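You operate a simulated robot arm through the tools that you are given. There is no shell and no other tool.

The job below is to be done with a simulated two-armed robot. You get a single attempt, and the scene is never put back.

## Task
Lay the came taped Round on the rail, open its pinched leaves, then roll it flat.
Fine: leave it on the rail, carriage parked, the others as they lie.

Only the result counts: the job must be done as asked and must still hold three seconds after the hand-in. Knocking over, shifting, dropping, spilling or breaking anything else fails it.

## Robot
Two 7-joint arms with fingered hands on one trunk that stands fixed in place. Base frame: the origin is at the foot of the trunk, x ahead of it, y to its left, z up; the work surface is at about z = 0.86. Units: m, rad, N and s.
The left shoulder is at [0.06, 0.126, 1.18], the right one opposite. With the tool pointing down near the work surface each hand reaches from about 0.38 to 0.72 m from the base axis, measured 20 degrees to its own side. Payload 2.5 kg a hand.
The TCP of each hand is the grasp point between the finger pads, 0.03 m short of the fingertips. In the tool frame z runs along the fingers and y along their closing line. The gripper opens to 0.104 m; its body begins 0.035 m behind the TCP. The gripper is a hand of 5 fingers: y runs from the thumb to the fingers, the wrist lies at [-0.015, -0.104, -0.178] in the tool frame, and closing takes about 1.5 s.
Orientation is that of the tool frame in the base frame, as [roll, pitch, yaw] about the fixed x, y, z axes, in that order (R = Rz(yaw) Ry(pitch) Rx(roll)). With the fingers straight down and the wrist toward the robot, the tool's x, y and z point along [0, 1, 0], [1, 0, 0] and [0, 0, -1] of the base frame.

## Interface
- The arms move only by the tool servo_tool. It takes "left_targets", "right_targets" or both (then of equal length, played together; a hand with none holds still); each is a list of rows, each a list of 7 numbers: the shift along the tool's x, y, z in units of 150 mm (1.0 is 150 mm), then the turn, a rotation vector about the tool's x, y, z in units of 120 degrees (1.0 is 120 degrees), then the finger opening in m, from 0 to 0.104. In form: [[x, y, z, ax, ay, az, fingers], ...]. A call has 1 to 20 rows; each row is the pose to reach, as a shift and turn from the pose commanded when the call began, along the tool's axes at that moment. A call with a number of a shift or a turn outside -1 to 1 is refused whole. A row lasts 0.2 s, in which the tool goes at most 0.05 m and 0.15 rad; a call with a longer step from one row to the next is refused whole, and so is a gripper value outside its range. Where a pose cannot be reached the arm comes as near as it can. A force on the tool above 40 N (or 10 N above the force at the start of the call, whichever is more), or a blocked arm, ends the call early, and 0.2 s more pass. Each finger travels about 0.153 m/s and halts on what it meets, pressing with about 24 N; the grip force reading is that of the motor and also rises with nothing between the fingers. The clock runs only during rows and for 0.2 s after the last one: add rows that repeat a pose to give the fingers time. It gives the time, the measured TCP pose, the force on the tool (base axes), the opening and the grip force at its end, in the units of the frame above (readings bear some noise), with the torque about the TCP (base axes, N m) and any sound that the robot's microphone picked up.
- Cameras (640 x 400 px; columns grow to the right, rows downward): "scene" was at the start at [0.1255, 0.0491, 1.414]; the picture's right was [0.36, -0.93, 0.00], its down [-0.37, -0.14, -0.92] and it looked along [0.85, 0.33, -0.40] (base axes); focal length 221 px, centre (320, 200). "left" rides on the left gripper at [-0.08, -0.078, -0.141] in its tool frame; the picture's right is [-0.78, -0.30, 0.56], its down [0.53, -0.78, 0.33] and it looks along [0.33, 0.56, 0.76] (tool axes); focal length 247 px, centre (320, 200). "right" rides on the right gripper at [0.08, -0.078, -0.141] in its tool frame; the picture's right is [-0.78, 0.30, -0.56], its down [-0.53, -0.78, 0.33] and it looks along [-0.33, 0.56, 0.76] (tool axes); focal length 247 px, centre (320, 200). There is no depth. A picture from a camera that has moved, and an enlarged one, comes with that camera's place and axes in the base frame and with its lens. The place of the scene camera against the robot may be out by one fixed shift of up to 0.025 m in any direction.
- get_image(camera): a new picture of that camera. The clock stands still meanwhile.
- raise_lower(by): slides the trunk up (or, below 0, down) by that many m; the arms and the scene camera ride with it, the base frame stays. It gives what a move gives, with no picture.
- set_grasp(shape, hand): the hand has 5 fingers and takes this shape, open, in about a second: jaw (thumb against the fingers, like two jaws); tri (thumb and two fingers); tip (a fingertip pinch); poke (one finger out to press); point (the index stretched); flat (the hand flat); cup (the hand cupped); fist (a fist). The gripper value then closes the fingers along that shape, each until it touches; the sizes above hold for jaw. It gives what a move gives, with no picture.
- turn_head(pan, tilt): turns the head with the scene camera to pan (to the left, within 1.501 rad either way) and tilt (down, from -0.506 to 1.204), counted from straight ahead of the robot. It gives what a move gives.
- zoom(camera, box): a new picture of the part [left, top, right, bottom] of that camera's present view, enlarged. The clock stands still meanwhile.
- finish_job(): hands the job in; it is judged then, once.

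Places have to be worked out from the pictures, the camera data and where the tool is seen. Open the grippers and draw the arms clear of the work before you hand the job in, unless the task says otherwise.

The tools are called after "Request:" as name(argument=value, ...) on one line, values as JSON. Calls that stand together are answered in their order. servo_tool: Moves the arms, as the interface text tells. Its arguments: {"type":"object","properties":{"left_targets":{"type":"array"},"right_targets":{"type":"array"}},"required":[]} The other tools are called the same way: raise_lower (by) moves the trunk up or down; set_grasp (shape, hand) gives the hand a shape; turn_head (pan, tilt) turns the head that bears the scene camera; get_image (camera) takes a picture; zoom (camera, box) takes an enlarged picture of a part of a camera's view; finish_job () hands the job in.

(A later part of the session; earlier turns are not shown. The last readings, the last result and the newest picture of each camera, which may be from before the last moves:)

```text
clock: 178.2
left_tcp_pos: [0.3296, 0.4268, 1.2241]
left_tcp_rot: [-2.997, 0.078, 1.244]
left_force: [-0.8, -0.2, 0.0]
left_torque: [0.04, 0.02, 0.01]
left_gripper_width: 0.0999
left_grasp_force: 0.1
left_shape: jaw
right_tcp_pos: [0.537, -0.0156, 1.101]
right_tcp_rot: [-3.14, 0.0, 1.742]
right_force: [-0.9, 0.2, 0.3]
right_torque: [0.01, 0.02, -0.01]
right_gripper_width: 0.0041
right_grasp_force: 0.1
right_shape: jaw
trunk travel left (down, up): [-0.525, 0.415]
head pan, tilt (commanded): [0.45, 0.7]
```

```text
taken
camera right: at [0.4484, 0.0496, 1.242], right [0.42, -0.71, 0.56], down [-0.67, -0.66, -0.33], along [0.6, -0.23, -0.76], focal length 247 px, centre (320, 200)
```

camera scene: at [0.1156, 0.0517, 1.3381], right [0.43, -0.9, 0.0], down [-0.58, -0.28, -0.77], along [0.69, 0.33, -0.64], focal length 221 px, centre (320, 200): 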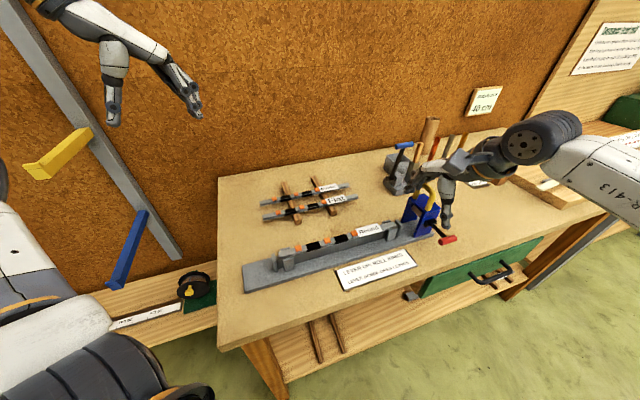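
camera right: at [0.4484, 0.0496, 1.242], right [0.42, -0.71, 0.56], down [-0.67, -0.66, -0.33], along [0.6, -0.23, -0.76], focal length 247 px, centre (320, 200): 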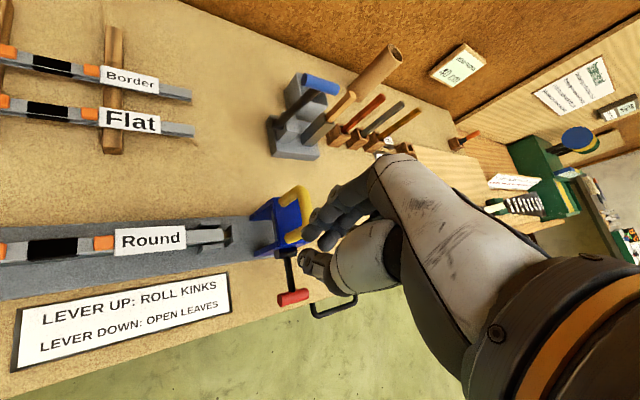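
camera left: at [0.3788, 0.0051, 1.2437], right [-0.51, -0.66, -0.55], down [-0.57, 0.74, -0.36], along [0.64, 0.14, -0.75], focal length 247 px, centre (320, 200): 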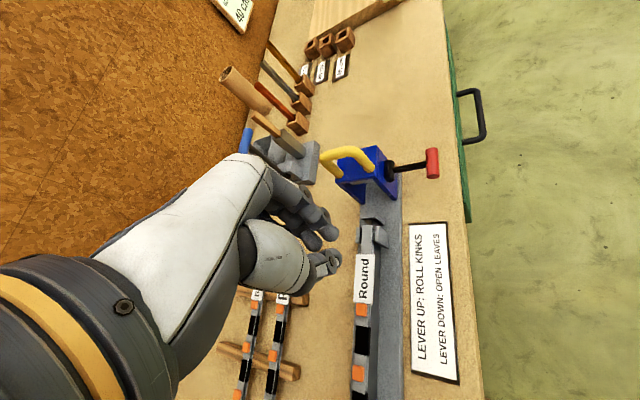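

Now I move over to the right side of the handle (e·p ≈ 0.50), still above it.

Request:
servo_tool(right_targets=[[-0.08, 0.14, 0, 0, 0, 0, 0.004], [-0.16, 0.28, 0, 0, 0, 0, 0.004], [-0.24, 0.42, 0.02, 0, 0, 0, 0.004], [-0.32, 0.56, 0.06, 0, 0, 0, 0.004], [-0.399, 0.698, 0.133, 0, 0, 0, 0.004], [-0.399, 0.698, 0.133, 0, 0, 0, 0.004]])

Request:
get_image(camera="right")

Request:
zoom(camera="scene", box=[370, 130, 500, 260])

```text
clock: 179.6
left_tcp_pos: [0.329, 0.4255, 1.2241]
left_tcp_rot: [-2.996, 0.079, 1.243]
left_force: [-0.5, -0.6, 0.5]
left_torque: [0.0, 0.01, -0.01]
left_gripper_width: 0.1
left_grasp_force: 0.1
left_shape: jaw
right_tcp_pos: [0.6511, -0.0574, 1.0815]
right_tcp_rot: [3.141, 0.0, 1.744]
right_force: [-0.5, 0.9, 0.0]
right_torque: [0.01, 0.03, 0.01]
right_gripper_width: 0.0042
right_grasp_force: 0.1
right_shape: jaw
trunk travel left (down, up): [-0.525, 0.415]
head pan, tilt (commanded): [0.45, 0.7]
```

```text
taken
camera right: at [0.5615, 0.0071, 1.2225], right [0.43, -0.71, 0.56], down [-0.67, -0.66, -0.33], along [0.6, -0.23, -0.76], focal length 247 px, centre (320, 200)
```

right: 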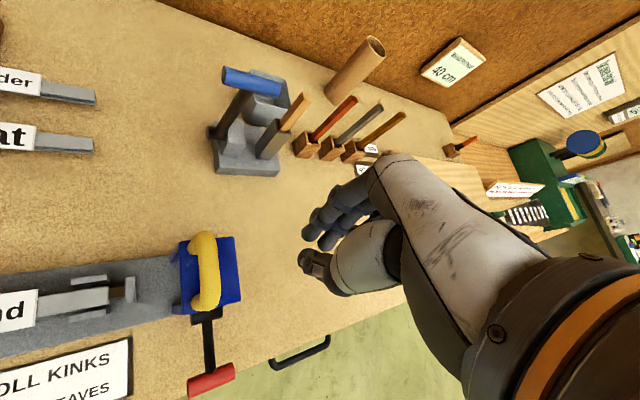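

```text
3.08 times, centred on (435, 195) of scene
camera zoom: at [0.1158, 0.0525, 1.3381], right [0.43, -0.9, 0.0], down [-0.58, -0.28, -0.77], along [0.69, 0.33, -0.64], focal length 680 px, centre (-34, 215)
```

zoom: 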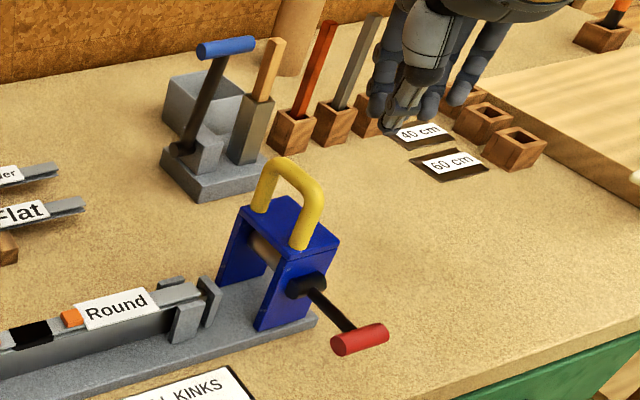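

Handle confirmed at e·p ≈ 0.432–0.436. I lower beside it (tips ≈ z 0.975) and start pushing slowly toward the left, watching force.

Request:
servo_tool(right_targets=[[0, 0, 0.12, 0, 0, 0, 0.004], [0, 0, 0.25, 0, 0, 0, 0.004], [0, 0, 0.38, 0, 0, 0, 0.004], [0, 0, 0.503, 0, 0, 0, 0.004], [0.055, -0.038, 0.503, 0, 0, 0, 0.004], [0.11, -0.077, 0.503, 0, 0, 0, 0.004], [0.164, -0.115, 0.503, 0, 0, 0, 0.004], [0.218, -0.153, 0.503, 0, 0, 0, 0.004], [0.273, -0.192, 0.503, 0, 0, 0, 0.004], [0.327, -0.23, 0.503, 0, 0, 0, 0.004]])

Request:
get_image(camera="right")

Request:
zoom(camera="scene", box=[340, 130, 480, 260])

```text
clock: 181.8
left_tcp_pos: [0.3299, 0.4248, 1.2249]
left_tcp_rot: [-2.996, 0.078, 1.244]
left_force: [0.4, 0.0, -0.1]
left_torque: [0.0, -0.01, 0.0]
left_gripper_width: 0.1
left_grasp_force: 0.1
left_shape: jaw
right_tcp_pos: [0.6094, -0.014, 1.0036]
right_tcp_rot: [-3.141, 0.0, 1.741]
right_force: [1.2, -1.7, -0.5]
right_torque: [0.03, -0.02, 0.07]
right_gripper_width: 0.0041
right_grasp_force: 0.1
right_shape: jaw
trunk travel left (down, up): [-0.525, 0.415]
head pan, tilt (commanded): [0.45, 0.7]
```

```text
taken
camera right: at [0.5196, 0.0506, 1.1462], right [0.42, -0.71, 0.56], down [-0.67, -0.66, -0.33], along [0.6, -0.23, -0.76], focal length 247 px, centre (320, 200)
```

right: 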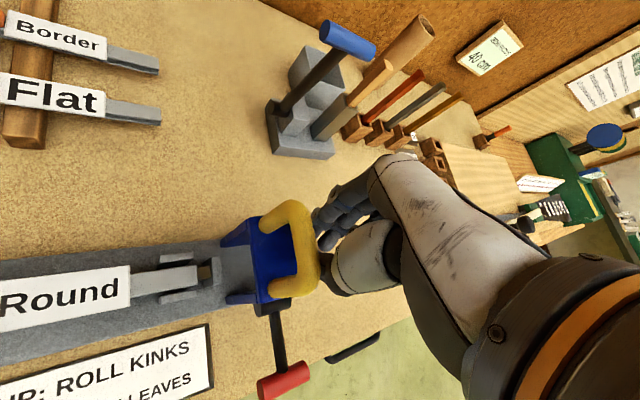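

```text
3.08 times, centred on (410, 195) of scene
camera zoom: at [0.116, 0.0523, 1.338], right [0.43, -0.9, 0.0], down [-0.58, -0.28, -0.76], along [0.69, 0.33, -0.64], focal length 680 px, centre (43, 215)
```

zoom: 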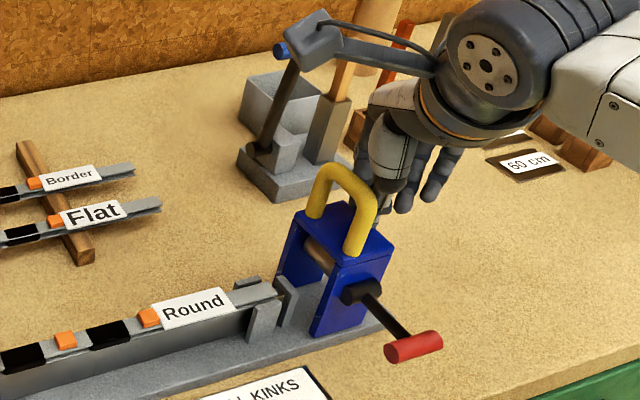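

The carriage moves with only ~2 N. I continue pushing 15 cm to the left, turning the heading gradually.

Request:
servo_tool(right_targets=[[0.082, -0.0575, 0, 0, 0, -0.014, 0.004], [0.164, -0.115, 0, 0, 0, -0.028, 0.004], [0.245, -0.1725, 0, 0, 0, -0.043, 0.004], [0.327, -0.23, 0, 0, 0, -0.057, 0.004], [0.409, -0.2875, 0, 0, 0, -0.071, 0.004], [0.491, -0.345, 0, 0, 0, -0.086, 0.004], [0.573, -0.4025, 0, 0, 0, -0.1, 0.004], [0.654, -0.46, 0, 0, 0, -0.114, 0.004], [0.736, -0.5175, 0, 0, 0, -0.129, 0.004], [0.818, -0.575, 0, 0, 0, -0.143, 0.004]])

Request:
get_image(camera="scene")

Request:
zoom(camera="scene", box=[230, 160, 470, 300])

```text
clock: 184.0
left_tcp_pos: [0.3306, 0.4257, 1.2237]
left_tcp_rot: [-2.996, 0.077, 1.243]
left_force: [-0.5, 0.2, 0.0]
left_torque: [0.01, 0.0, 0.02]
left_gripper_width: 0.0998
left_grasp_force: 0.1
left_shape: jaw
right_tcp_pos: [0.5023, 0.0928, 1.0039]
right_tcp_rot: [-3.141, 0.001, 2.044]
right_force: [3.3, 0.0, 0.4]
right_torque: [0.02, 0.04, 0.02]
right_gripper_width: 0.0038
right_grasp_force: 0.0
right_shape: jaw
trunk travel left (down, up): [-0.525, 0.415]
head pan, tilt (commanded): [0.45, 0.7]
```

```text
taken
camera scene: at [0.116, 0.0526, 1.338], right [0.44, -0.9, 0.0], down [-0.58, -0.28, -0.76], along [0.69, 0.33, -0.64], focal length 221 px, centre (320, 200)
```

scene: 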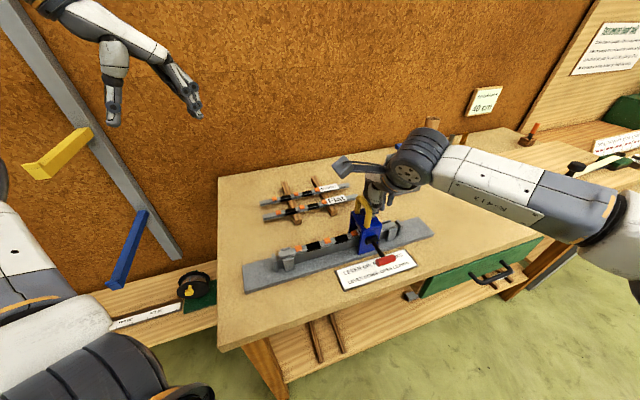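

```text
2.67 times, centred on (350, 230) of scene
camera zoom: at [0.116, 0.0526, 1.338], right [0.44, -0.9, 0.0], down [-0.58, -0.28, -0.76], along [0.69, 0.33, -0.64], focal length 589 px, centre (240, 120)
```

zoom: 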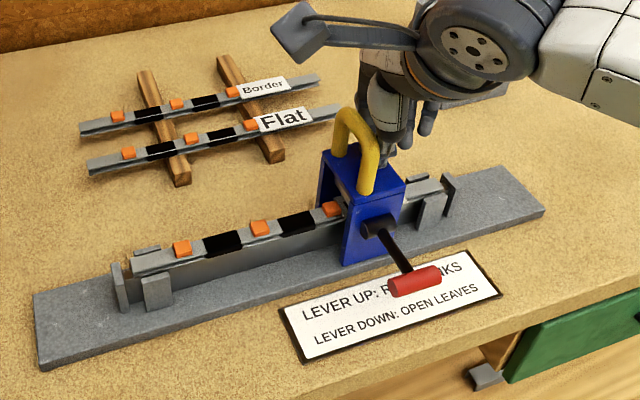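

Smooth: about 3 N. The carriage is now at the right kink. I continue another 15 cm to the left.

Request:
servo_tool(right_targets=[[0.095, -0.031, 0, 0, 0, -0.015, 0.004], [0.19, -0.061, 0, 0, 0, -0.03, 0.004], [0.286, -0.092, 0, 0, 0, -0.044, 0.004], [0.381, -0.123, 0, 0, 0, -0.059, 0.004], [0.476, -0.154, 0, 0, 0, -0.074, 0.004], [0.571, -0.184, 0, 0, 0, -0.089, 0.004], [0.666, -0.215, 0, 0, 0, -0.104, 0.004], [0.762, -0.246, 0, 0, 0, -0.118, 0.004], [0.857, -0.276, 0, 0, 0, -0.133, 0.004], [0.952, -0.307, 0, 0, 0, -0.148, 0.004]])

Request:
zoom(camera="scene", box=[230, 160, 470, 300])

Request:
get_image(camera="right")

```text
clock: 186.2
left_tcp_pos: [0.3301, 0.4262, 1.2239]
left_tcp_rot: [-2.996, 0.078, 1.242]
left_force: [-0.7, 0.5, -0.3]
left_torque: [0.0, -0.01, 0.0]
left_gripper_width: 0.1001
left_grasp_force: 0.0
left_shape: jaw
right_tcp_pos: [0.3946, 0.1994, 1.0053]
right_tcp_rot: [-3.141, -0.002, 2.354]
right_force: [2.4, -0.2, 1.3]
right_torque: [0.03, 0.02, -0.07]
right_gripper_width: 0.0044
right_grasp_force: 0.0
right_shape: jaw
trunk travel left (down, up): [-0.525, 0.415]
head pan, tilt (commanded): [0.45, 0.7]
```

```text
2.67 times, centred on (350, 230) of scene
camera zoom: at [0.116, 0.0526, 1.338], right [0.44, -0.9, 0.0], down [-0.58, -0.28, -0.76], along [0.69, 0.33, -0.64], focal length 589 px, centre (240, 120)
```

zoom: 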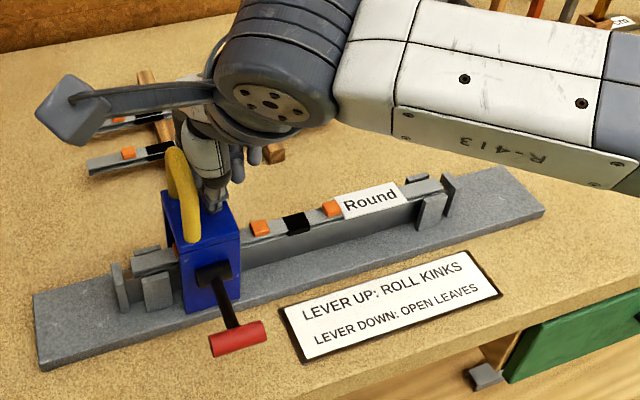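

```text
taken
camera right: at [0.2848, 0.2001, 1.1469], right [0.76, -0.34, 0.56], down [-0.17, -0.93, -0.33], along [0.63, 0.16, -0.76], focal length 247 px, centre (320, 200)
```

right: 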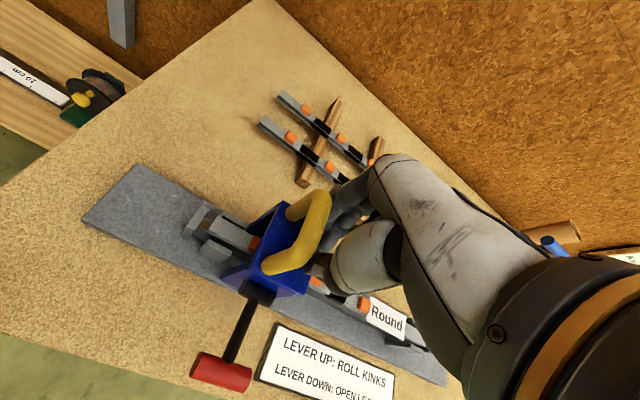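

I zoom to see whether the already-passed pinched (black) part has opened.

Request:
zoom(camera="scene", box=[310, 215, 400, 265])

Request:
zoom(camera="right", box=[200, 180, 440, 360])

```text
7.11 times, centred on (355, 240) of scene
camera zoom: at [0.116, 0.0526, 1.338], right [0.44, -0.9, 0.0], down [-0.58, -0.28, -0.76], along [0.69, 0.33, -0.64], focal length 1571 px, centre (71, -84)
```

zoom: 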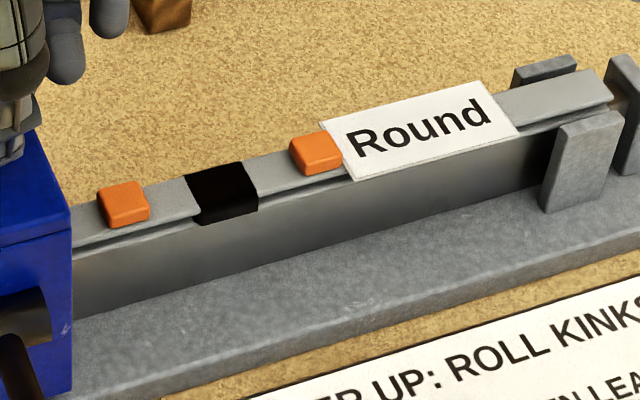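

```text
2.22 times, centred on (320, 270) of right
camera zoom: at [0.2848, 0.2001, 1.1469], right [0.76, -0.34, 0.56], down [-0.17, -0.93, -0.33], along [0.63, 0.16, -0.76], focal length 549 px, centre (320, 44)
```

zoom: 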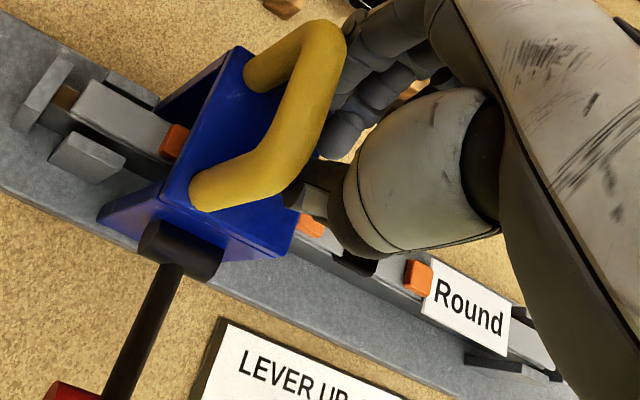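

The pinched part still looks unchanged after the pass, and the kinks too, so the lever is probably not yet in its true lower position (the first press may have met friction rather than a stop). I'll return the carriage to park first: raise the right hand over the handle while moving the left arm further aside.

Request:
servo_tool(left_targets=[[0.1, 0, 0, 0, 0, 0, 0.1], [0.2, 0, 0, 0, 0, 0, 0.1], [0.3, 0, 0, 0, 0, 0, 0.1], [0.4, 0, 0, 0, 0, 0, 0.1], [0.5, 0, 0, 0, 0, 0, 0.1]], right_targets=[[-0.03, 0, 0, 0, 0, 0, 0.004], [-0.03, 0, -0.15, 0, 0, 0, 0.004], [-0.03, 0, -0.3, 0, 0, 0, 0.004], [-0.03, 0, -0.45, 0, 0, 0, 0.004], [-0.03, 0, -0.56, 0, 0, 0, 0.004]])

Request:
get_image(camera="right")

Request:
zoom(camera="right", box=[160, 160, 460, 360])

```text
clock: 187.4
left_tcp_pos: [0.3532, 0.4963, 1.2189]
left_tcp_rot: [-2.998, 0.077, 1.242]
left_force: [0.3, 0.6, 0.5]
left_torque: [0.01, -0.01, 0.0]
left_gripper_width: 0.1
left_grasp_force: 0.0
left_shape: jaw
right_tcp_pos: [0.3993, 0.1956, 1.0891]
right_tcp_rot: [-3.139, 0.001, 2.352]
right_force: [-0.1, -0.7, 0.6]
right_torque: [-0.02, 0.02, 0.02]
right_gripper_width: 0.0042
right_grasp_force: 0.0
right_shape: jaw
trunk travel left (down, up): [-0.525, 0.415]
head pan, tilt (commanded): [0.45, 0.7]
```

```text
taken
camera right: at [0.2887, 0.1959, 1.2312], right [0.76, -0.34, 0.56], down [-0.17, -0.93, -0.33], along [0.63, 0.15, -0.76], focal length 247 px, centre (320, 200)
```

right: 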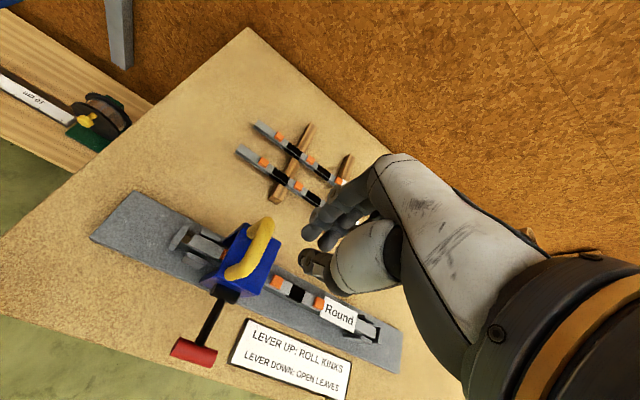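

```text
2.00 times, centred on (310, 260) of right
camera zoom: at [0.2887, 0.1959, 1.2312], right [0.76, -0.34, 0.56], down [-0.17, -0.93, -0.33], along [0.63, 0.15, -0.76], focal length 494 px, centre (340, 80)
```

zoom: 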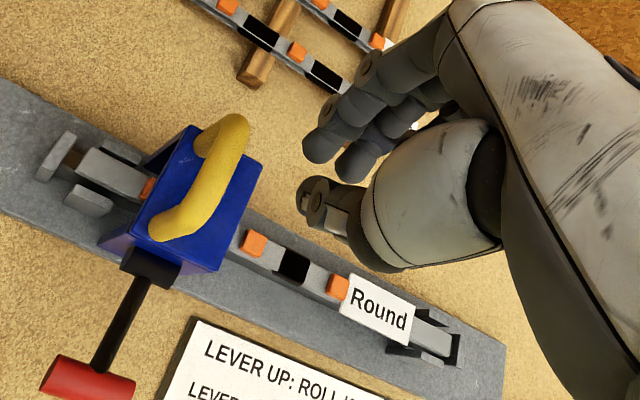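

Comparing sizes, Round's right black segment seems to have shrunk relative to Flat's. I zoom in hard on it to see what changed.

Request:
zoom(camera="right", box=[260, 260, 350, 330])

Request:
zoom(camera="right", box=[230, 130, 340, 210])

Request:
zoom(camera="scene", box=[320, 220, 370, 255])

```text
5.71 times, centred on (305, 295) of right
camera zoom: at [0.2887, 0.1959, 1.2312], right [0.76, -0.34, 0.56], down [-0.17, -0.93, -0.33], along [0.63, 0.15, -0.76], focal length 1411 px, centre (406, -343)
```

zoom: 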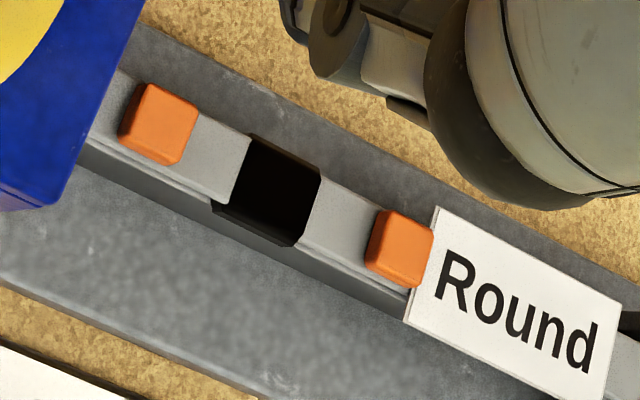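

```text
5.00 times, centred on (285, 170) of right
camera zoom: at [0.2887, 0.1959, 1.2312], right [0.76, -0.34, 0.56], down [-0.17, -0.93, -0.33], along [0.63, 0.15, -0.76], focal length 1235 px, centre (495, 350)
```

zoom: 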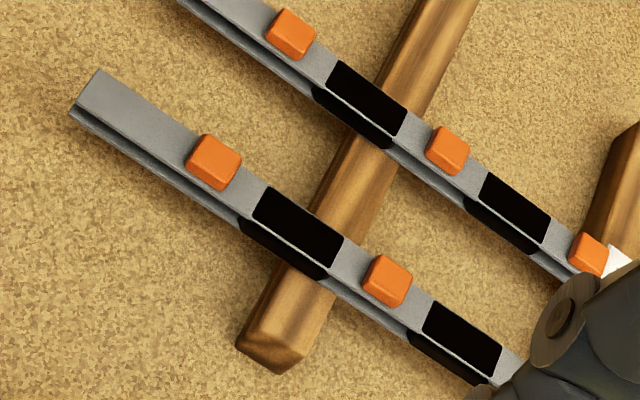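

```text
11.43 times, centred on (345, 238) of scene
camera zoom: at [0.1158, 0.0525, 1.338], right [0.44, -0.9, 0.0], down [-0.58, -0.28, -0.76], along [0.69, 0.33, -0.64], focal length 2525 px, centre (34, -229)
```

zoom: 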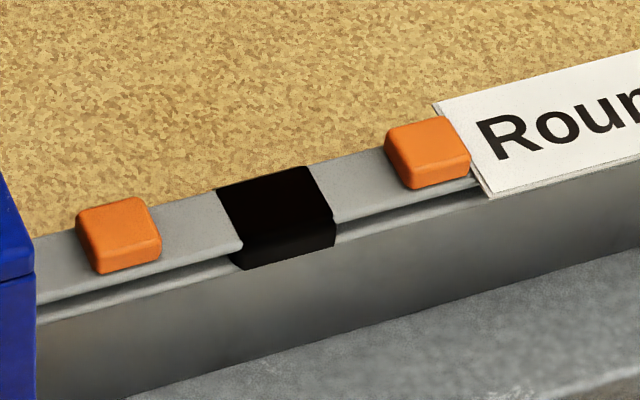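

Round's passed pinch has become about a third shorter than the untouched ones, while its kinks are unchanged: so the lever-down pass does act on the pinch. I lower again behind the handle and push on to the left end.

Request:
servo_tool(right_targets=[[0, 0, 0.15, 0, 0, 0, 0.004], [0, 0, 0.3, 0, 0, 0, 0.004], [0, 0, 0.45, 0, 0, 0, 0.004], [0, 0, 0.56, 0, 0, 0, 0.004], [0.07, 0, 0.56, 0, 0, 0, 0.004], [0.14, 0, 0.56, 0, 0, 0, 0.004], [0.21, 0, 0.56, 0, 0, 0, 0.004], [0.28, 0, 0.56, 0, 0, 0, 0.004], [0.35, 0, 0.56, 0, 0, 0, 0.004], [0.42, 0, 0.56, 0, 0, 0, 0.004]])

Request:
get_image(camera="right")

Request:
zoom(camera="scene", box=[230, 180, 430, 300])

```text
clock: 189.6
left_tcp_pos: [0.3541, 0.497, 1.2195]
left_tcp_rot: [-2.996, 0.078, 1.245]
left_force: [0.2, 0.1, -0.3]
left_torque: [0.0, 0.06, -0.01]
left_gripper_width: 0.1002
left_grasp_force: 0.0
left_shape: jaw
right_tcp_pos: [0.3543, 0.2406, 1.007]
right_tcp_rot: [-3.14, -0.002, 2.352]
right_force: [2.4, -2.1, -1.9]
right_torque: [-0.02, 0.02, -0.04]
right_gripper_width: 0.004
right_grasp_force: 0.1
right_shape: jaw
trunk travel left (down, up): [-0.525, 0.415]
head pan, tilt (commanded): [0.45, 0.7]
```

```text
taken
camera right: at [0.2447, 0.2411, 1.1475], right [0.76, -0.34, 0.56], down [-0.17, -0.93, -0.33], along [0.63, 0.15, -0.76], focal length 247 px, centre (320, 200)
```

right: 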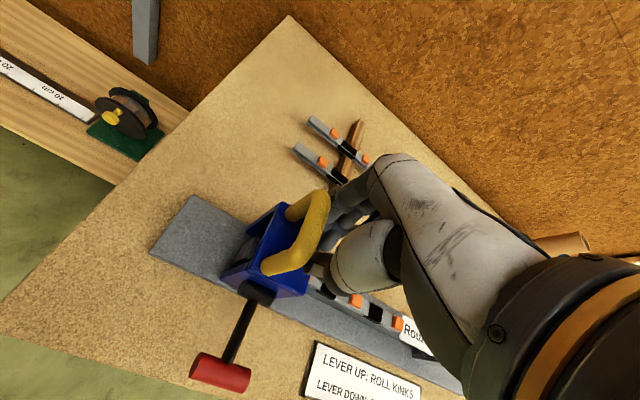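

```text
3.20 times, centred on (330, 240) of scene
camera zoom: at [0.116, 0.0525, 1.338], right [0.44, -0.9, 0.0], down [-0.58, -0.28, -0.76], along [0.69, 0.33, -0.64], focal length 707 px, centre (288, 72)
```

zoom: 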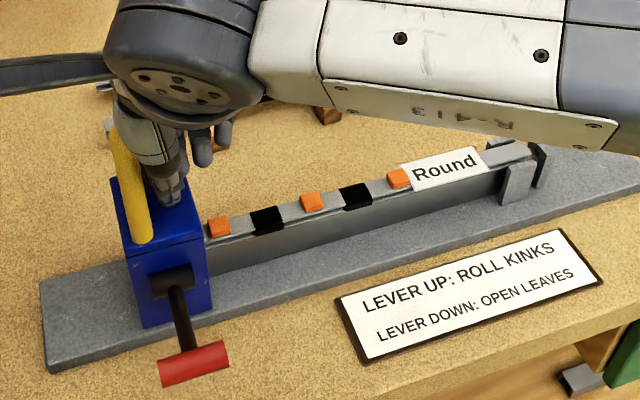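

Both pinched segments have now changed equally (short, recessed look) while the kinks remain: the opening pass is done. The carriage is at the left end. Before hopping the right hand to the other side of the handle, I move the left arm further away to the left and raise the right hand.

Request:
servo_tool(left_targets=[[0.04, -0.1, 0.03, 0, 0, -0.06, 0.1], [0.08, -0.22, 0.08, 0, 0, -0.12, 0.1], [0.13, -0.35, 0.14, 0, 0, -0.18, 0.1], [0.18, -0.48, 0.2, 0, 0, -0.24, 0.1], [0.22, -0.61, 0.26, 0, 0, -0.3, 0.1], [0.27, -0.74, 0.33, 0, 0, -0.36, 0.1], [0.31, -0.87, 0.4, 0, 0, -0.43, 0.1], [0.36, -1.0, 0.47, 0, 0, -0.49, 0.1]], right_targets=[[-0.04, 0, 0, 0, 0, 0, 0.004], [-0.04, 0, -0.14, 0, 0, 0, 0.004], [-0.04, 0, -0.28, 0, 0, 0, 0.004], [-0.04, 0, -0.42, 0, 0, 0, 0.004], [-0.04, 0, -0.54, 0, 0, 0, 0.004], [-0.04, 0, -0.54, 0, 0, 0, 0.004], [-0.04, 0, -0.54, 0, 0, 0, 0.004], [-0.04, 0, -0.54, 0, 0, 0, 0.004]])

Request:
turn_head(pan=0.75, tilt=0.75)

Request:
get_image(camera="scene")

```text
clock: 191.4
left_tcp_pos: [0.2438, 0.621, 1.1636]
left_tcp_rot: [-2.999, -0.083, 2.26]
left_force: [-0.7, -0.1, -0.4]
left_torque: [-0.02, 0.01, -0.02]
left_gripper_width: 0.1004
left_grasp_force: 0.2
left_shape: jaw
left hand out of reach, approached as far as the arm can: row 5, 6, 7, 8
right_tcp_pos: [0.3598, 0.2354, 1.0858]
right_tcp_rot: [3.142, 0.0, 2.353]
right_force: [1.6, 0.0, 0.2]
right_torque: [0.0, -0.02, 0.0]
right_gripper_width: 0.0042
right_grasp_force: 0.1
right_shape: jaw
trunk travel left (down, up): [-0.525, 0.415]
head pan, tilt (commanded): [0.45, 0.7]
```

```text
clock: 192.2
left_tcp_pos: [0.2439, 0.6202, 1.1626]
left_tcp_rot: [-3.0, -0.082, 2.258]
left_force: [-1.2, 0.3, -0.1]
left_torque: [-0.04, 0.03, 0.03]
left_gripper_width: 0.1002
left_grasp_force: 0.2
left_shape: jaw
right_tcp_pos: [0.3599, 0.2362, 1.085]
right_tcp_rot: [3.141, -0.001, 2.352]
right_force: [0.9, -1.2, 0.2]
right_torque: [-0.02, 0.02, -0.04]
right_gripper_width: 0.004
right_grasp_force: 0.1
right_shape: jaw
trunk travel left (down, up): [-0.525, 0.415]
head pan, tilt (commanded): [0.75, 0.75]
```

```text
taken
camera scene: at [0.1, 0.072, 1.3338], right [0.68, -0.73, 0.0], down [-0.5, -0.46, -0.73], along [0.54, 0.5, -0.68], focal length 221 px, centre (320, 200)
```

scene: 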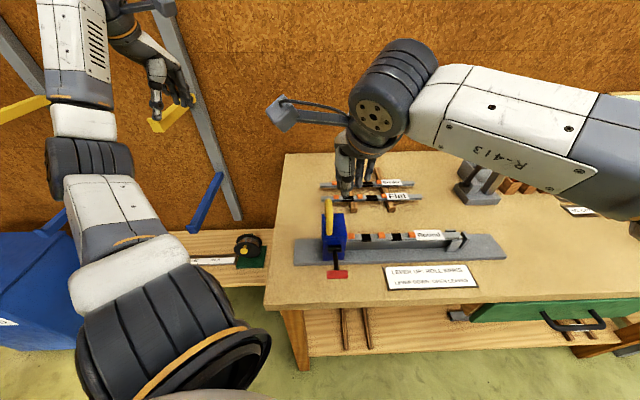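

Left arm is well clear. I hop the right hand over the handle to its left side.

Request:
servo_tool(right_targets=[[0.14, 0, 0, 0, 0, 0, 0.004], [0.28, 0, 0, 0, 0, 0, 0.004], [0.42, 0, 0, 0, 0, 0, 0.004], [0.55, 0, 0, 0, 0, 0, 0.004], [0.667, 0, 0, 0, 0, 0, 0.004], [0.667, 0, 0, 0, 0, 0, 0.004]])

Request:
get_image(camera="right")

Request:
zoom(camera="scene", box=[270, 120, 450, 290])

```text
clock: 193.6
left_tcp_pos: [0.2439, 0.6211, 1.1621]
left_tcp_rot: [-3.0, -0.083, 2.258]
left_force: [-0.3, 0.7, -0.6]
left_torque: [-0.01, -0.01, 0.0]
left_gripper_width: 0.1002
left_grasp_force: 0.1
left_shape: jaw
right_tcp_pos: [0.323, 0.2791, 1.0889]
right_tcp_rot: [-3.135, -0.022, 2.324]
right_force: [0.7, 0.1, 0.2]
right_torque: [0.04, 0.03, 0.0]
right_gripper_width: 0.0039
right_grasp_force: 0.2
right_shape: jaw
right hand out of reach, approached as far as the arm can: row 4, 5, 6
trunk travel left (down, up): [-0.525, 0.415]
head pan, tilt (commanded): [0.75, 0.75]
```

```text
taken
camera right: at [0.2152, 0.2816, 1.2326], right [0.76, -0.37, 0.54], down [-0.21, -0.92, -0.34], along [0.62, 0.15, -0.77], focal length 247 px, centre (320, 200)
```

right: 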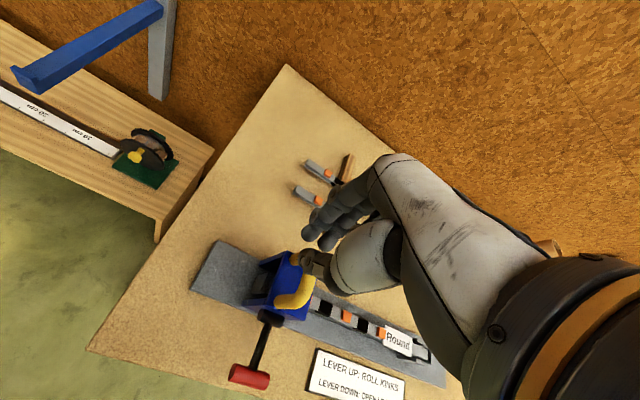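

```text
2.35 times, centred on (360, 205) of scene
camera zoom: at [0.0999, 0.0721, 1.3338], right [0.68, -0.73, 0.0], down [-0.5, -0.47, -0.73], along [0.54, 0.5, -0.68], focal length 520 px, centre (226, 188)
```

zoom: 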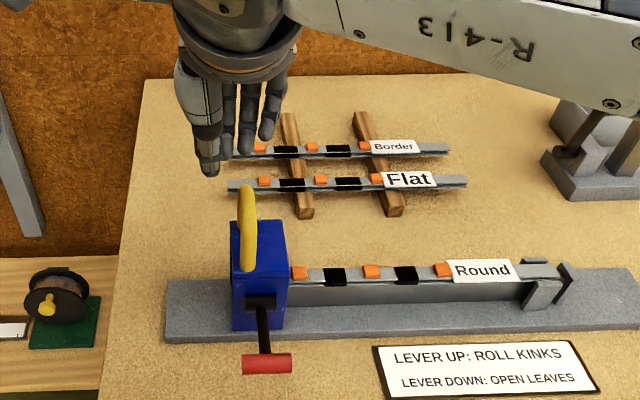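

I need ~3 cm more to the left; with heading ≈65° the right arm should have it. I turn and move together.

Request:
servo_tool(right_targets=[[0, 0, 0, 0, 0, -0.04, 0.004], [0.05, 0, 0, 0, 0, -0.08, 0.004], [0.12, 0, 0, 0, 0, -0.12, 0.004], [0.2, -0.005, 0, 0, 0, -0.15, 0.004], [0.267, -0.009, 0, 0, 0, -0.17, 0.004], [0.267, -0.009, 0, 0, 0, -0.17, 0.004]])

Request:
zoom(camera="scene", box=[270, 120, 450, 290])

```text
clock: 195.0
left_tcp_pos: [0.2442, 0.6208, 1.1628]
left_tcp_rot: [-2.999, -0.083, 2.259]
left_force: [0.1, 0.5, 0.6]
left_torque: [0.0, 0.01, 0.02]
left_gripper_width: 0.0996
left_grasp_force: 0.1
left_shape: jaw
right_tcp_pos: [0.3051, 0.2969, 1.0928]
right_tcp_rot: [3.128, -0.012, 2.688]
right_force: [0.7, -0.3, -0.1]
right_torque: [0.0, 0.04, -0.03]
right_gripper_width: 0.0039
right_grasp_force: 0.0
right_shape: jaw
right hand out of reach, approached as far as the arm can: row 4, 5, 6
trunk travel left (down, up): [-0.525, 0.415]
head pan, tilt (commanded): [0.75, 0.75]
```

```text
2.35 times, centred on (360, 205) of scene
camera zoom: at [0.1002, 0.0721, 1.3338], right [0.68, -0.73, 0.0], down [-0.5, -0.47, -0.73], along [0.53, 0.5, -0.68], focal length 520 px, centre (226, 188)
```

zoom: 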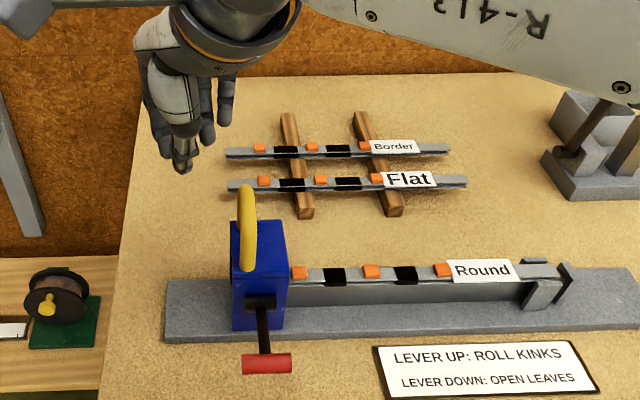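

Now at e·p ≈ 0.006, left of the handle with ~1 cm clearance. I lower using the trunk (8.5 cm) to keep the arm posture.

Request:
raise_lower(by=-0.085)

Request:
zoom(camera="scene", box=[270, 90, 450, 260])

Request:
get_image(camera="right")

```text
clock: 196.2
left_tcp_pos: [0.2439, 0.6201, 1.0777]
left_tcp_rot: [-2.998, -0.081, 2.259]
left_force: [0.1, -0.4, -0.4]
left_torque: [0.0, 0.03, -0.04]
left_gripper_width: 0.1
left_grasp_force: 0.0
left_shape: jaw
right_tcp_pos: [0.3058, 0.296, 1.0062]
right_tcp_rot: [3.129, -0.01, 2.687]
right_force: [-0.6, 0.1, 0.0]
right_torque: [0.0, 0.02, 0.01]
right_gripper_width: 0.0039
right_grasp_force: 0.0
right_shape: jaw
trunk travel left (down, up): [-0.44, 0.5]
head pan, tilt (commanded): [0.75, 0.75]
```

```text
2.35 times, centred on (360, 175) of scene
camera zoom: at [0.0999, 0.072, 1.2488], right [0.68, -0.73, 0.0], down [-0.5, -0.46, -0.73], along [0.54, 0.5, -0.68], focal length 520 px, centre (226, 259)
```

zoom: 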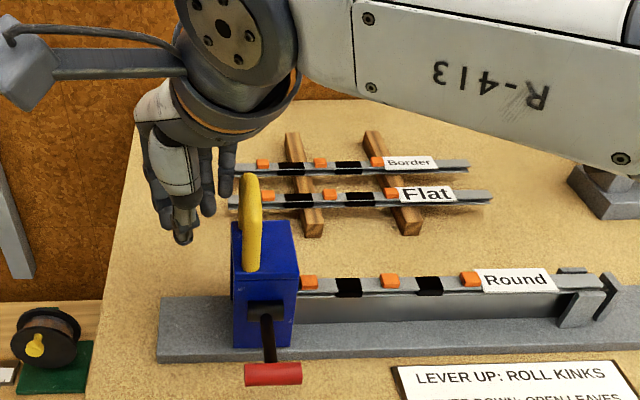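

```text
taken
camera right: at [0.2013, 0.2591, 1.1475], right [0.83, -0.08, 0.55], down [0.14, -0.93, -0.35], along [0.54, 0.36, -0.76], focal length 247 px, centre (320, 200)
```

right: 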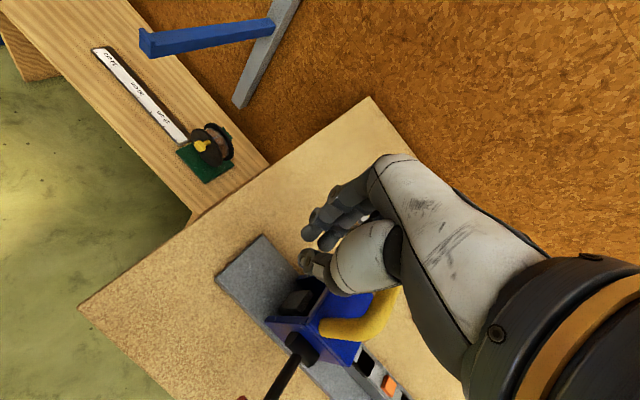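

In position. I push the carriage to the right 15 cm, turning the heading back gradually.

Request:
servo_tool(right_targets=[[-0.095, -0.0325, 0, 0, 0, 0.017, 0.004], [-0.189, -0.065, 0, 0, 0, 0.033, 0.004], [-0.284, -0.0975, 0, 0, 0, 0.05, 0.004], [-0.378, -0.13, 0, 0, 0, 0.067, 0.004], [-0.473, -0.1625, 0, 0, 0, 0.083, 0.004], [-0.568, -0.195, 0, 0, 0, 0.1, 0.004], [-0.662, -0.2275, 0, 0, 0, 0.117, 0.004], [-0.757, -0.26, 0, 0, 0, 0.133, 0.004], [-0.851, -0.2925, 0, 0, 0, 0.15, 0.004], [-0.946, -0.325, 0, 0, 0, 0.167, 0.004]])

Request:
zoom(camera="scene", box=[250, 90, 470, 260])

```text
clock: 198.4
left_tcp_pos: [0.2436, 0.6208, 1.0775]
left_tcp_rot: [-3.001, -0.082, 2.26]
left_force: [0.4, 0.7, 0.0]
left_torque: [-0.02, -0.01, -0.02]
left_gripper_width: 0.1002
left_grasp_force: 0.0
left_shape: jaw
right_tcp_pos: [0.4028, 0.1961, 0.9988]
right_tcp_rot: [-3.138, 0.001, 2.358]
right_force: [-0.8, 2.8, 0.3]
right_torque: [-0.01, -0.02, 0.17]
right_gripper_width: 0.0039
right_grasp_force: 0.1
right_shape: jaw
trunk travel left (down, up): [-0.44, 0.5]
head pan, tilt (commanded): [0.75, 0.75]
```

```text
2.35 times, centred on (360, 175) of scene
camera zoom: at [0.0999, 0.0725, 1.2488], right [0.68, -0.73, 0.0], down [-0.5, -0.47, -0.73], along [0.54, 0.5, -0.68], focal length 520 px, centre (226, 259)
```

zoom: 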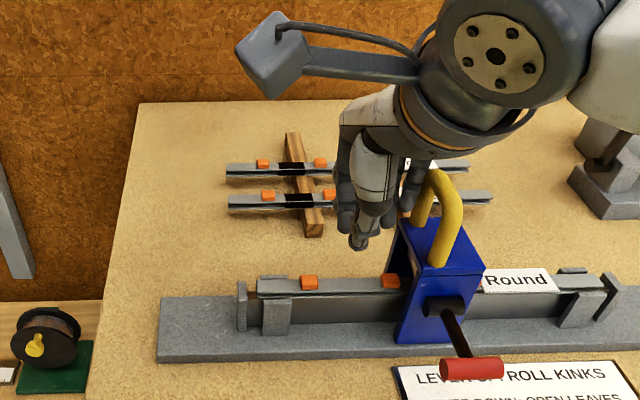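

Excellent — the left pinch's black part has disappeared: the leaves there are open, so a forward and return pass does the job. I keep pushing right another 14 cm.

Request:
servo_tool(right_targets=[[-0.093, -0.002, -0.003, 0, 0, 0.017, 0.004], [-0.187, -0.004, -0.006, 0, 0, 0.033, 0.004], [-0.28, -0.006, -0.01, 0, 0, 0.05, 0.004], [-0.373, -0.008, -0.013, 0, 0, 0.067, 0.004], [-0.467, -0.01, -0.016, 0, 0, 0.083, 0.004], [-0.56, -0.012, -0.02, 0, 0, 0.1, 0.004], [-0.653, -0.014, -0.023, 0, 0, 0.117, 0.004], [-0.747, -0.016, -0.026, 0, 0, 0.133, 0.004], [-0.84, -0.018, -0.03, 0, 0, 0.15, 0.004], [-0.933, -0.02, -0.033, 0, 0, 0.167, 0.004]])

Request:
zoom(camera="scene", box=[270, 90, 510, 260])

```text
clock: 200.6
left_tcp_pos: [0.2436, 0.6207, 1.0773]
left_tcp_rot: [-3.001, -0.083, 2.259]
left_force: [0.4, 0.3, -0.3]
left_torque: [0.02, 0.01, 0.01]
left_gripper_width: 0.1002
left_grasp_force: 0.1
left_shape: jaw
right_tcp_pos: [0.5004, 0.0952, 1.0031]
right_tcp_rot: [3.141, 0.001, 2.007]
right_force: [-0.7, 2.5, 0.7]
right_torque: [-0.06, -0.06, 0.08]
right_gripper_width: 0.004
right_grasp_force: 0.1
right_shape: jaw
trunk travel left (down, up): [-0.44, 0.5]
head pan, tilt (commanded): [0.75, 0.75]
```

```text
2.35 times, centred on (390, 175) of scene
camera zoom: at [0.0997, 0.0723, 1.2488], right [0.68, -0.73, 0.0], down [-0.5, -0.47, -0.73], along [0.54, 0.5, -0.68], focal length 520 px, centre (155, 259)
```

zoom: 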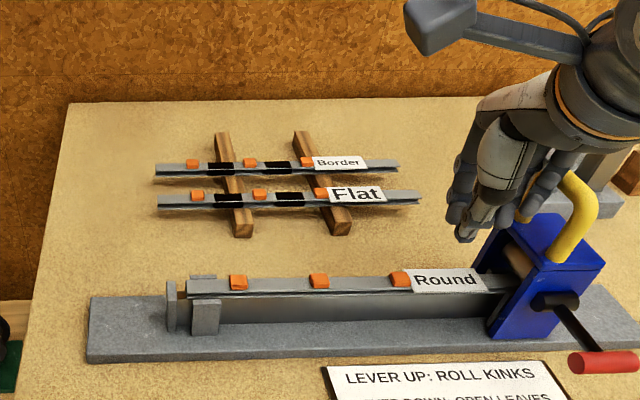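

Both pinches are open now (no black left), kinks still there. I push the carriage the rest of the way back to its park position.

Request:
servo_tool(right_targets=[[-0.09, 0.033, 0, 0, 0, 0.015, 0.004], [-0.18, 0.066, 0, 0, 0, 0.03, 0.004], [-0.27, 0.098, 0, 0, 0, 0.045, 0.004], [-0.36, 0.131, 0, 0, 0, 0.06, 0.004], [-0.45, 0.164, 0, 0, 0, 0.075, 0.004], [-0.54, 0.197, 0, 0, 0, 0.09, 0.004], [-0.63, 0.23, 0, 0, 0, 0.105, 0.004], [-0.72, 0.262, 0, 0, 0, 0.12, 0.004]])

Request:
turn_head(pan=0.45, tilt=0.6)

Request:
get_image(camera="scene")

Request:
zoom(camera="scene", box=[330, 130, 490, 280])

```text
clock: 202.4
left_tcp_pos: [0.2419, 0.6211, 1.0795]
left_tcp_rot: [-3.001, -0.083, 2.261]
left_force: [0.3, -0.7, -0.4]
left_torque: [0.01, -0.04, 0.04]
left_gripper_width: 0.1003
left_grasp_force: 0.0
left_shape: jaw
right_tcp_pos: [0.5678, 0.0362, 1.0065]
right_tcp_rot: [3.14, -0.017, 1.804]
right_force: [-14.4, 13.5, 7.8]
right_torque: [-0.42, -0.38, 0.0]
right_gripper_width: 0.0041
right_grasp_force: 0.0
right_shape: jaw
trunk travel left (down, up): [-0.44, 0.5]
head pan, tilt (commanded): [0.75, 0.75]
stopped in row 8 (right hand): the force on the tool passed its limit at 44 N (the readings are from after the stop); the commanded pose is now the measured one
```

```text
clock: 203.2
left_tcp_pos: [0.2411, 0.6223, 1.0776]
left_tcp_rot: [-3.003, -0.077, 2.261]
left_force: [0.0, -0.4, 1.1]
left_torque: [0.0, 0.01, 0.03]
left_gripper_width: 0.0999
left_grasp_force: 0.1
left_shape: jaw
right_tcp_pos: [0.5682, 0.0352, 1.007]
right_tcp_rot: [3.141, -0.015, 1.803]
right_force: [-15.5, 18.8, 14.2]
right_torque: [-0.7, -0.62, 0.17]
right_gripper_width: 0.0043
right_grasp_force: 0.1
right_shape: jaw
trunk travel left (down, up): [-0.44, 0.5]
head pan, tilt (commanded): [0.45, 0.6]
```

```text
taken
camera scene: at [0.1157, 0.0563, 1.262], right [0.44, -0.9, 0.0], down [-0.51, -0.25, -0.83], along [0.74, 0.36, -0.56], focal length 221 px, centre (320, 200)
```

scene: 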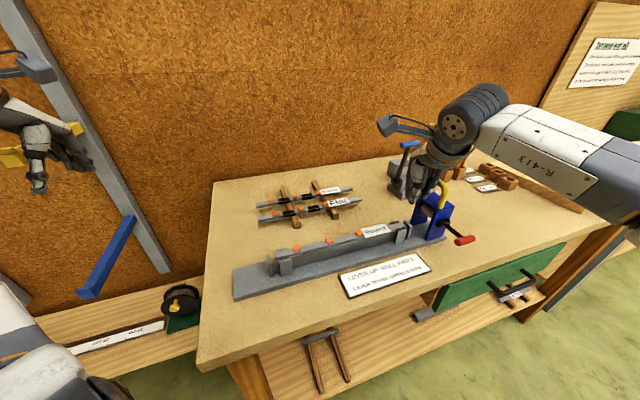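

```text
2.67 times, centred on (410, 205) of scene
camera zoom: at [0.1157, 0.0563, 1.262], right [0.44, -0.9, 0.0], down [-0.51, -0.25, -0.83], along [0.74, 0.36, -0.56], focal length 589 px, centre (80, 187)
```

zoom: 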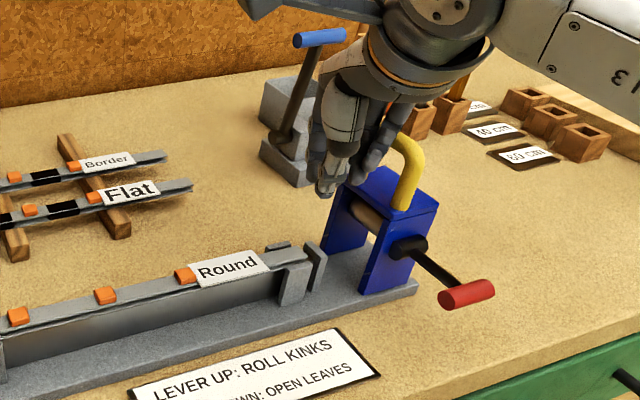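

The carriage has reached its end stop (park). I relieve the push, raise the right hand and withdraw it to the right.

Request:
servo_tool(right_targets=[[0.06, -0.04, 0, 0, 0, 0, 0.004], [0.12, -0.075, 0, 0, 0, 0, 0.004], [0.12, -0.075, -0.15, 0, 0, 0, 0.004], [0.12, -0.075, -0.33, 0, 0, 0, 0.004], [0.12, -0.075, -0.5, 0, 0, 0, 0.004], [0.12, -0.1, -0.66, 0, 0, 0, 0.02], [-0.1, -0.25, -0.7, 0, 0, 0, 0.05], [-0.33, -0.4, -0.7, 0, 0, 0, 0.08], [-0.56, -0.55, -0.7, 0, 0, 0, 0.1], [-0.78, -0.68, -0.7, 0, 0, 0, 0.1], [-1.0, -0.8, -0.7, 0, 0, 0, 0.1]])

Request:
zoom(camera="scene", box=[230, 130, 490, 290])

Request:
get_image(camera="right")

```text
clock: 205.6
left_tcp_pos: [0.2439, 0.6203, 1.0784]
left_tcp_rot: [-2.999, -0.084, 2.257]
left_force: [-0.2, -0.4, 0.1]
left_torque: [0.0, -0.02, 0.01]
left_gripper_width: 0.1002
left_grasp_force: 0.1
left_shape: jaw
right_tcp_pos: [0.4894, -0.1438, 1.108]
right_tcp_rot: [-3.137, -0.011, 1.794]
right_force: [0.4, 0.0, 0.4]
right_torque: [0.05, 0.0, 0.0]
right_gripper_width: 0.1002
right_grasp_force: 0.0
right_shape: jaw
trunk travel left (down, up): [-0.44, 0.5]
head pan, tilt (commanded): [0.45, 0.6]
```

```text
2.46 times, centred on (360, 210) of scene
camera zoom: at [0.1188, 0.0539, 1.2617], right [0.43, -0.9, 0.0], down [-0.51, -0.25, -0.83], along [0.74, 0.36, -0.56], focal length 544 px, centre (222, 175)
```

zoom: 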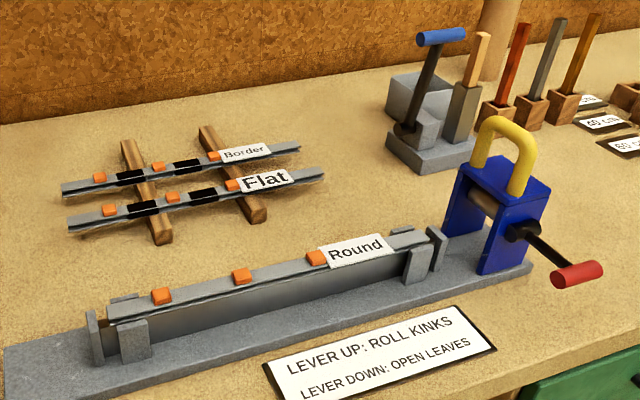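

```text
taken
camera right: at [0.3979, -0.0845, 1.2503], right [0.46, -0.7, 0.55], down [-0.64, -0.69, -0.34], along [0.61, -0.19, -0.77], focal length 247 px, centre (320, 200)
```

right: 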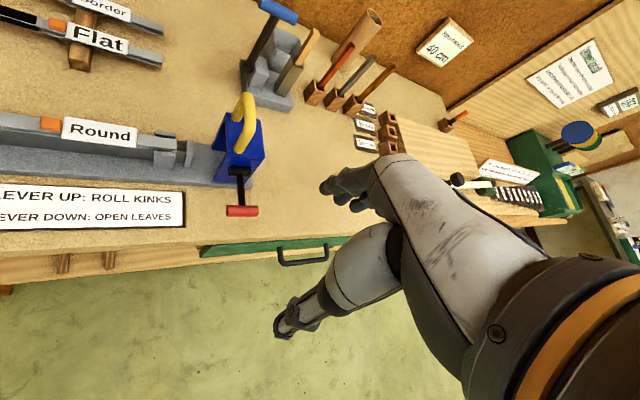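

All leaves are open, the carriage is parked and the came sits well. Next is the lever up: I raise the trunk 23.5 cm and clear the right hand further to the right.

Request:
raise_lower(by=0.235)

Request:
servo_tool(left_targets=[[-0.05, 0.12, 0, 0, 0, 0.06, 0.09], [-0.12, 0.26, 0, 0, 0, 0.12, 0.09], [-0.2, 0.4, 0, 0, 0, 0.18, 0.09], [-0.28, 0.54, 0, 0, 0, 0.24, 0.09], [-0.36, 0.68, 0, 0, 0, 0.3, 0.09], [-0.44, 0.82, 0, 0, 0, 0.36, 0.09]], right_targets=[[-0.16, -0.14, 0, 0, 0, 0, 0.1], [-0.33, -0.28, 0, 0, 0, 0, 0.1], [-0.5, -0.42, 0, 0, 0, 0, 0.1], [-0.67, -0.56, 0, 0, 0, 0, 0.1], [-0.83, -0.7, 0, 0, 0, 0, 0.1], [-1.0, -0.85, 0, 0, 0, 0, 0.1]])

Request:
get_image(camera="scene")

```text
clock: 208.0
left_tcp_pos: [0.2446, 0.6207, 1.3129]
left_tcp_rot: [-3.0, -0.083, 2.259]
left_force: [0.3, 0.5, 0.1]
left_torque: [0.02, -0.02, -0.01]
left_gripper_width: 0.1001
left_grasp_force: 0.1
left_shape: jaw
right_tcp_pos: [0.4899, -0.142, 1.343]
right_tcp_rot: [-3.139, -0.012, 1.794]
right_force: [-0.2, -0.9, 0.0]
right_torque: [-0.01, 0.0, -0.04]
right_gripper_width: 0.0999
right_grasp_force: 0.1
right_shape: jaw
trunk travel left (down, up): [-0.675, 0.265]
head pan, tilt (commanded): [0.45, 0.6]
```

```text
clock: 209.4
left_tcp_pos: [0.3229, 0.6117, 1.2879]
left_tcp_rot: [-2.983, 0.036, 1.513]
left_force: [-0.6, 0.2, -0.6]
left_torque: [-0.02, 0.02, -0.01]
left_gripper_width: 0.0901
left_grasp_force: 0.1
left_shape: jaw
left hand out of reach, approached as far as the arm can: row 4, 5, 6
right_tcp_pos: [0.3996, -0.3166, 1.3423]
right_tcp_rot: [-3.137, -0.012, 1.795]
right_force: [0.1, -0.5, 0.1]
right_torque: [0.02, 0.01, -0.02]
right_gripper_width: 0.1
right_grasp_force: 0.1
right_shape: jaw
trunk travel left (down, up): [-0.675, 0.265]
head pan, tilt (commanded): [0.45, 0.6]
```

```text
taken
camera scene: at [0.1195, 0.0539, 1.4966], right [0.43, -0.9, 0.0], down [-0.51, -0.25, -0.82], along [0.74, 0.36, -0.57], focal length 221 px, centre (320, 200)
```

scene: 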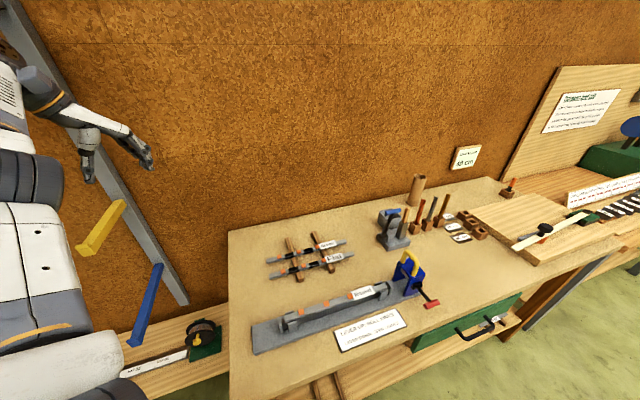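

I bring the left hand back toward the bench, straightening it on the way.

Request:
servo_tool(left_targets=[[-0.123, 0.1, 0.02, -0.009, 0.0038, 0.0215, 0.09], [-0.245, 0.2, 0.04, -0.018, 0.0077, 0.043, 0.09], [-0.368, 0.3, 0.06, -0.027, 0.0115, 0.064, 0.09], [-0.49, 0.4, 0.08, -0.036, 0.0153, 0.086, 0.09], [-0.613, 0.5, 0.1, -0.045, 0.019, 0.107, 0.09], [-0.736, 0.6, 0.12, -0.054, 0.023, 0.129, 0.09], [-0.858, 0.7, 0.14, -0.063, 0.027, 0.15, 0.09], [-0.981, 0.795, 0.165, -0.0718, 0.0307, 0.1716, 0.09]])

```text
clock: 211.2
left_tcp_pos: [0.4284, 0.4543, 1.2501]
left_tcp_rot: [-3.141, 0.0, 1.148]
left_force: [0.0, 0.4, 0.0]
left_torque: [0.0, -0.01, 0.01]
left_gripper_width: 0.0902
left_grasp_force: 0.0
left_shape: jaw
right_tcp_pos: [0.3984, -0.317, 1.3433]
right_tcp_rot: [-3.138, -0.012, 1.795]
right_force: [0.2, 0.1, -1.0]
right_torque: [-0.02, 0.03, 0.02]
right_gripper_width: 0.1001
right_grasp_force: 0.1
right_shape: jaw
trunk travel left (down, up): [-0.675, 0.265]
head pan, tilt (commanded): [0.45, 0.6]
```

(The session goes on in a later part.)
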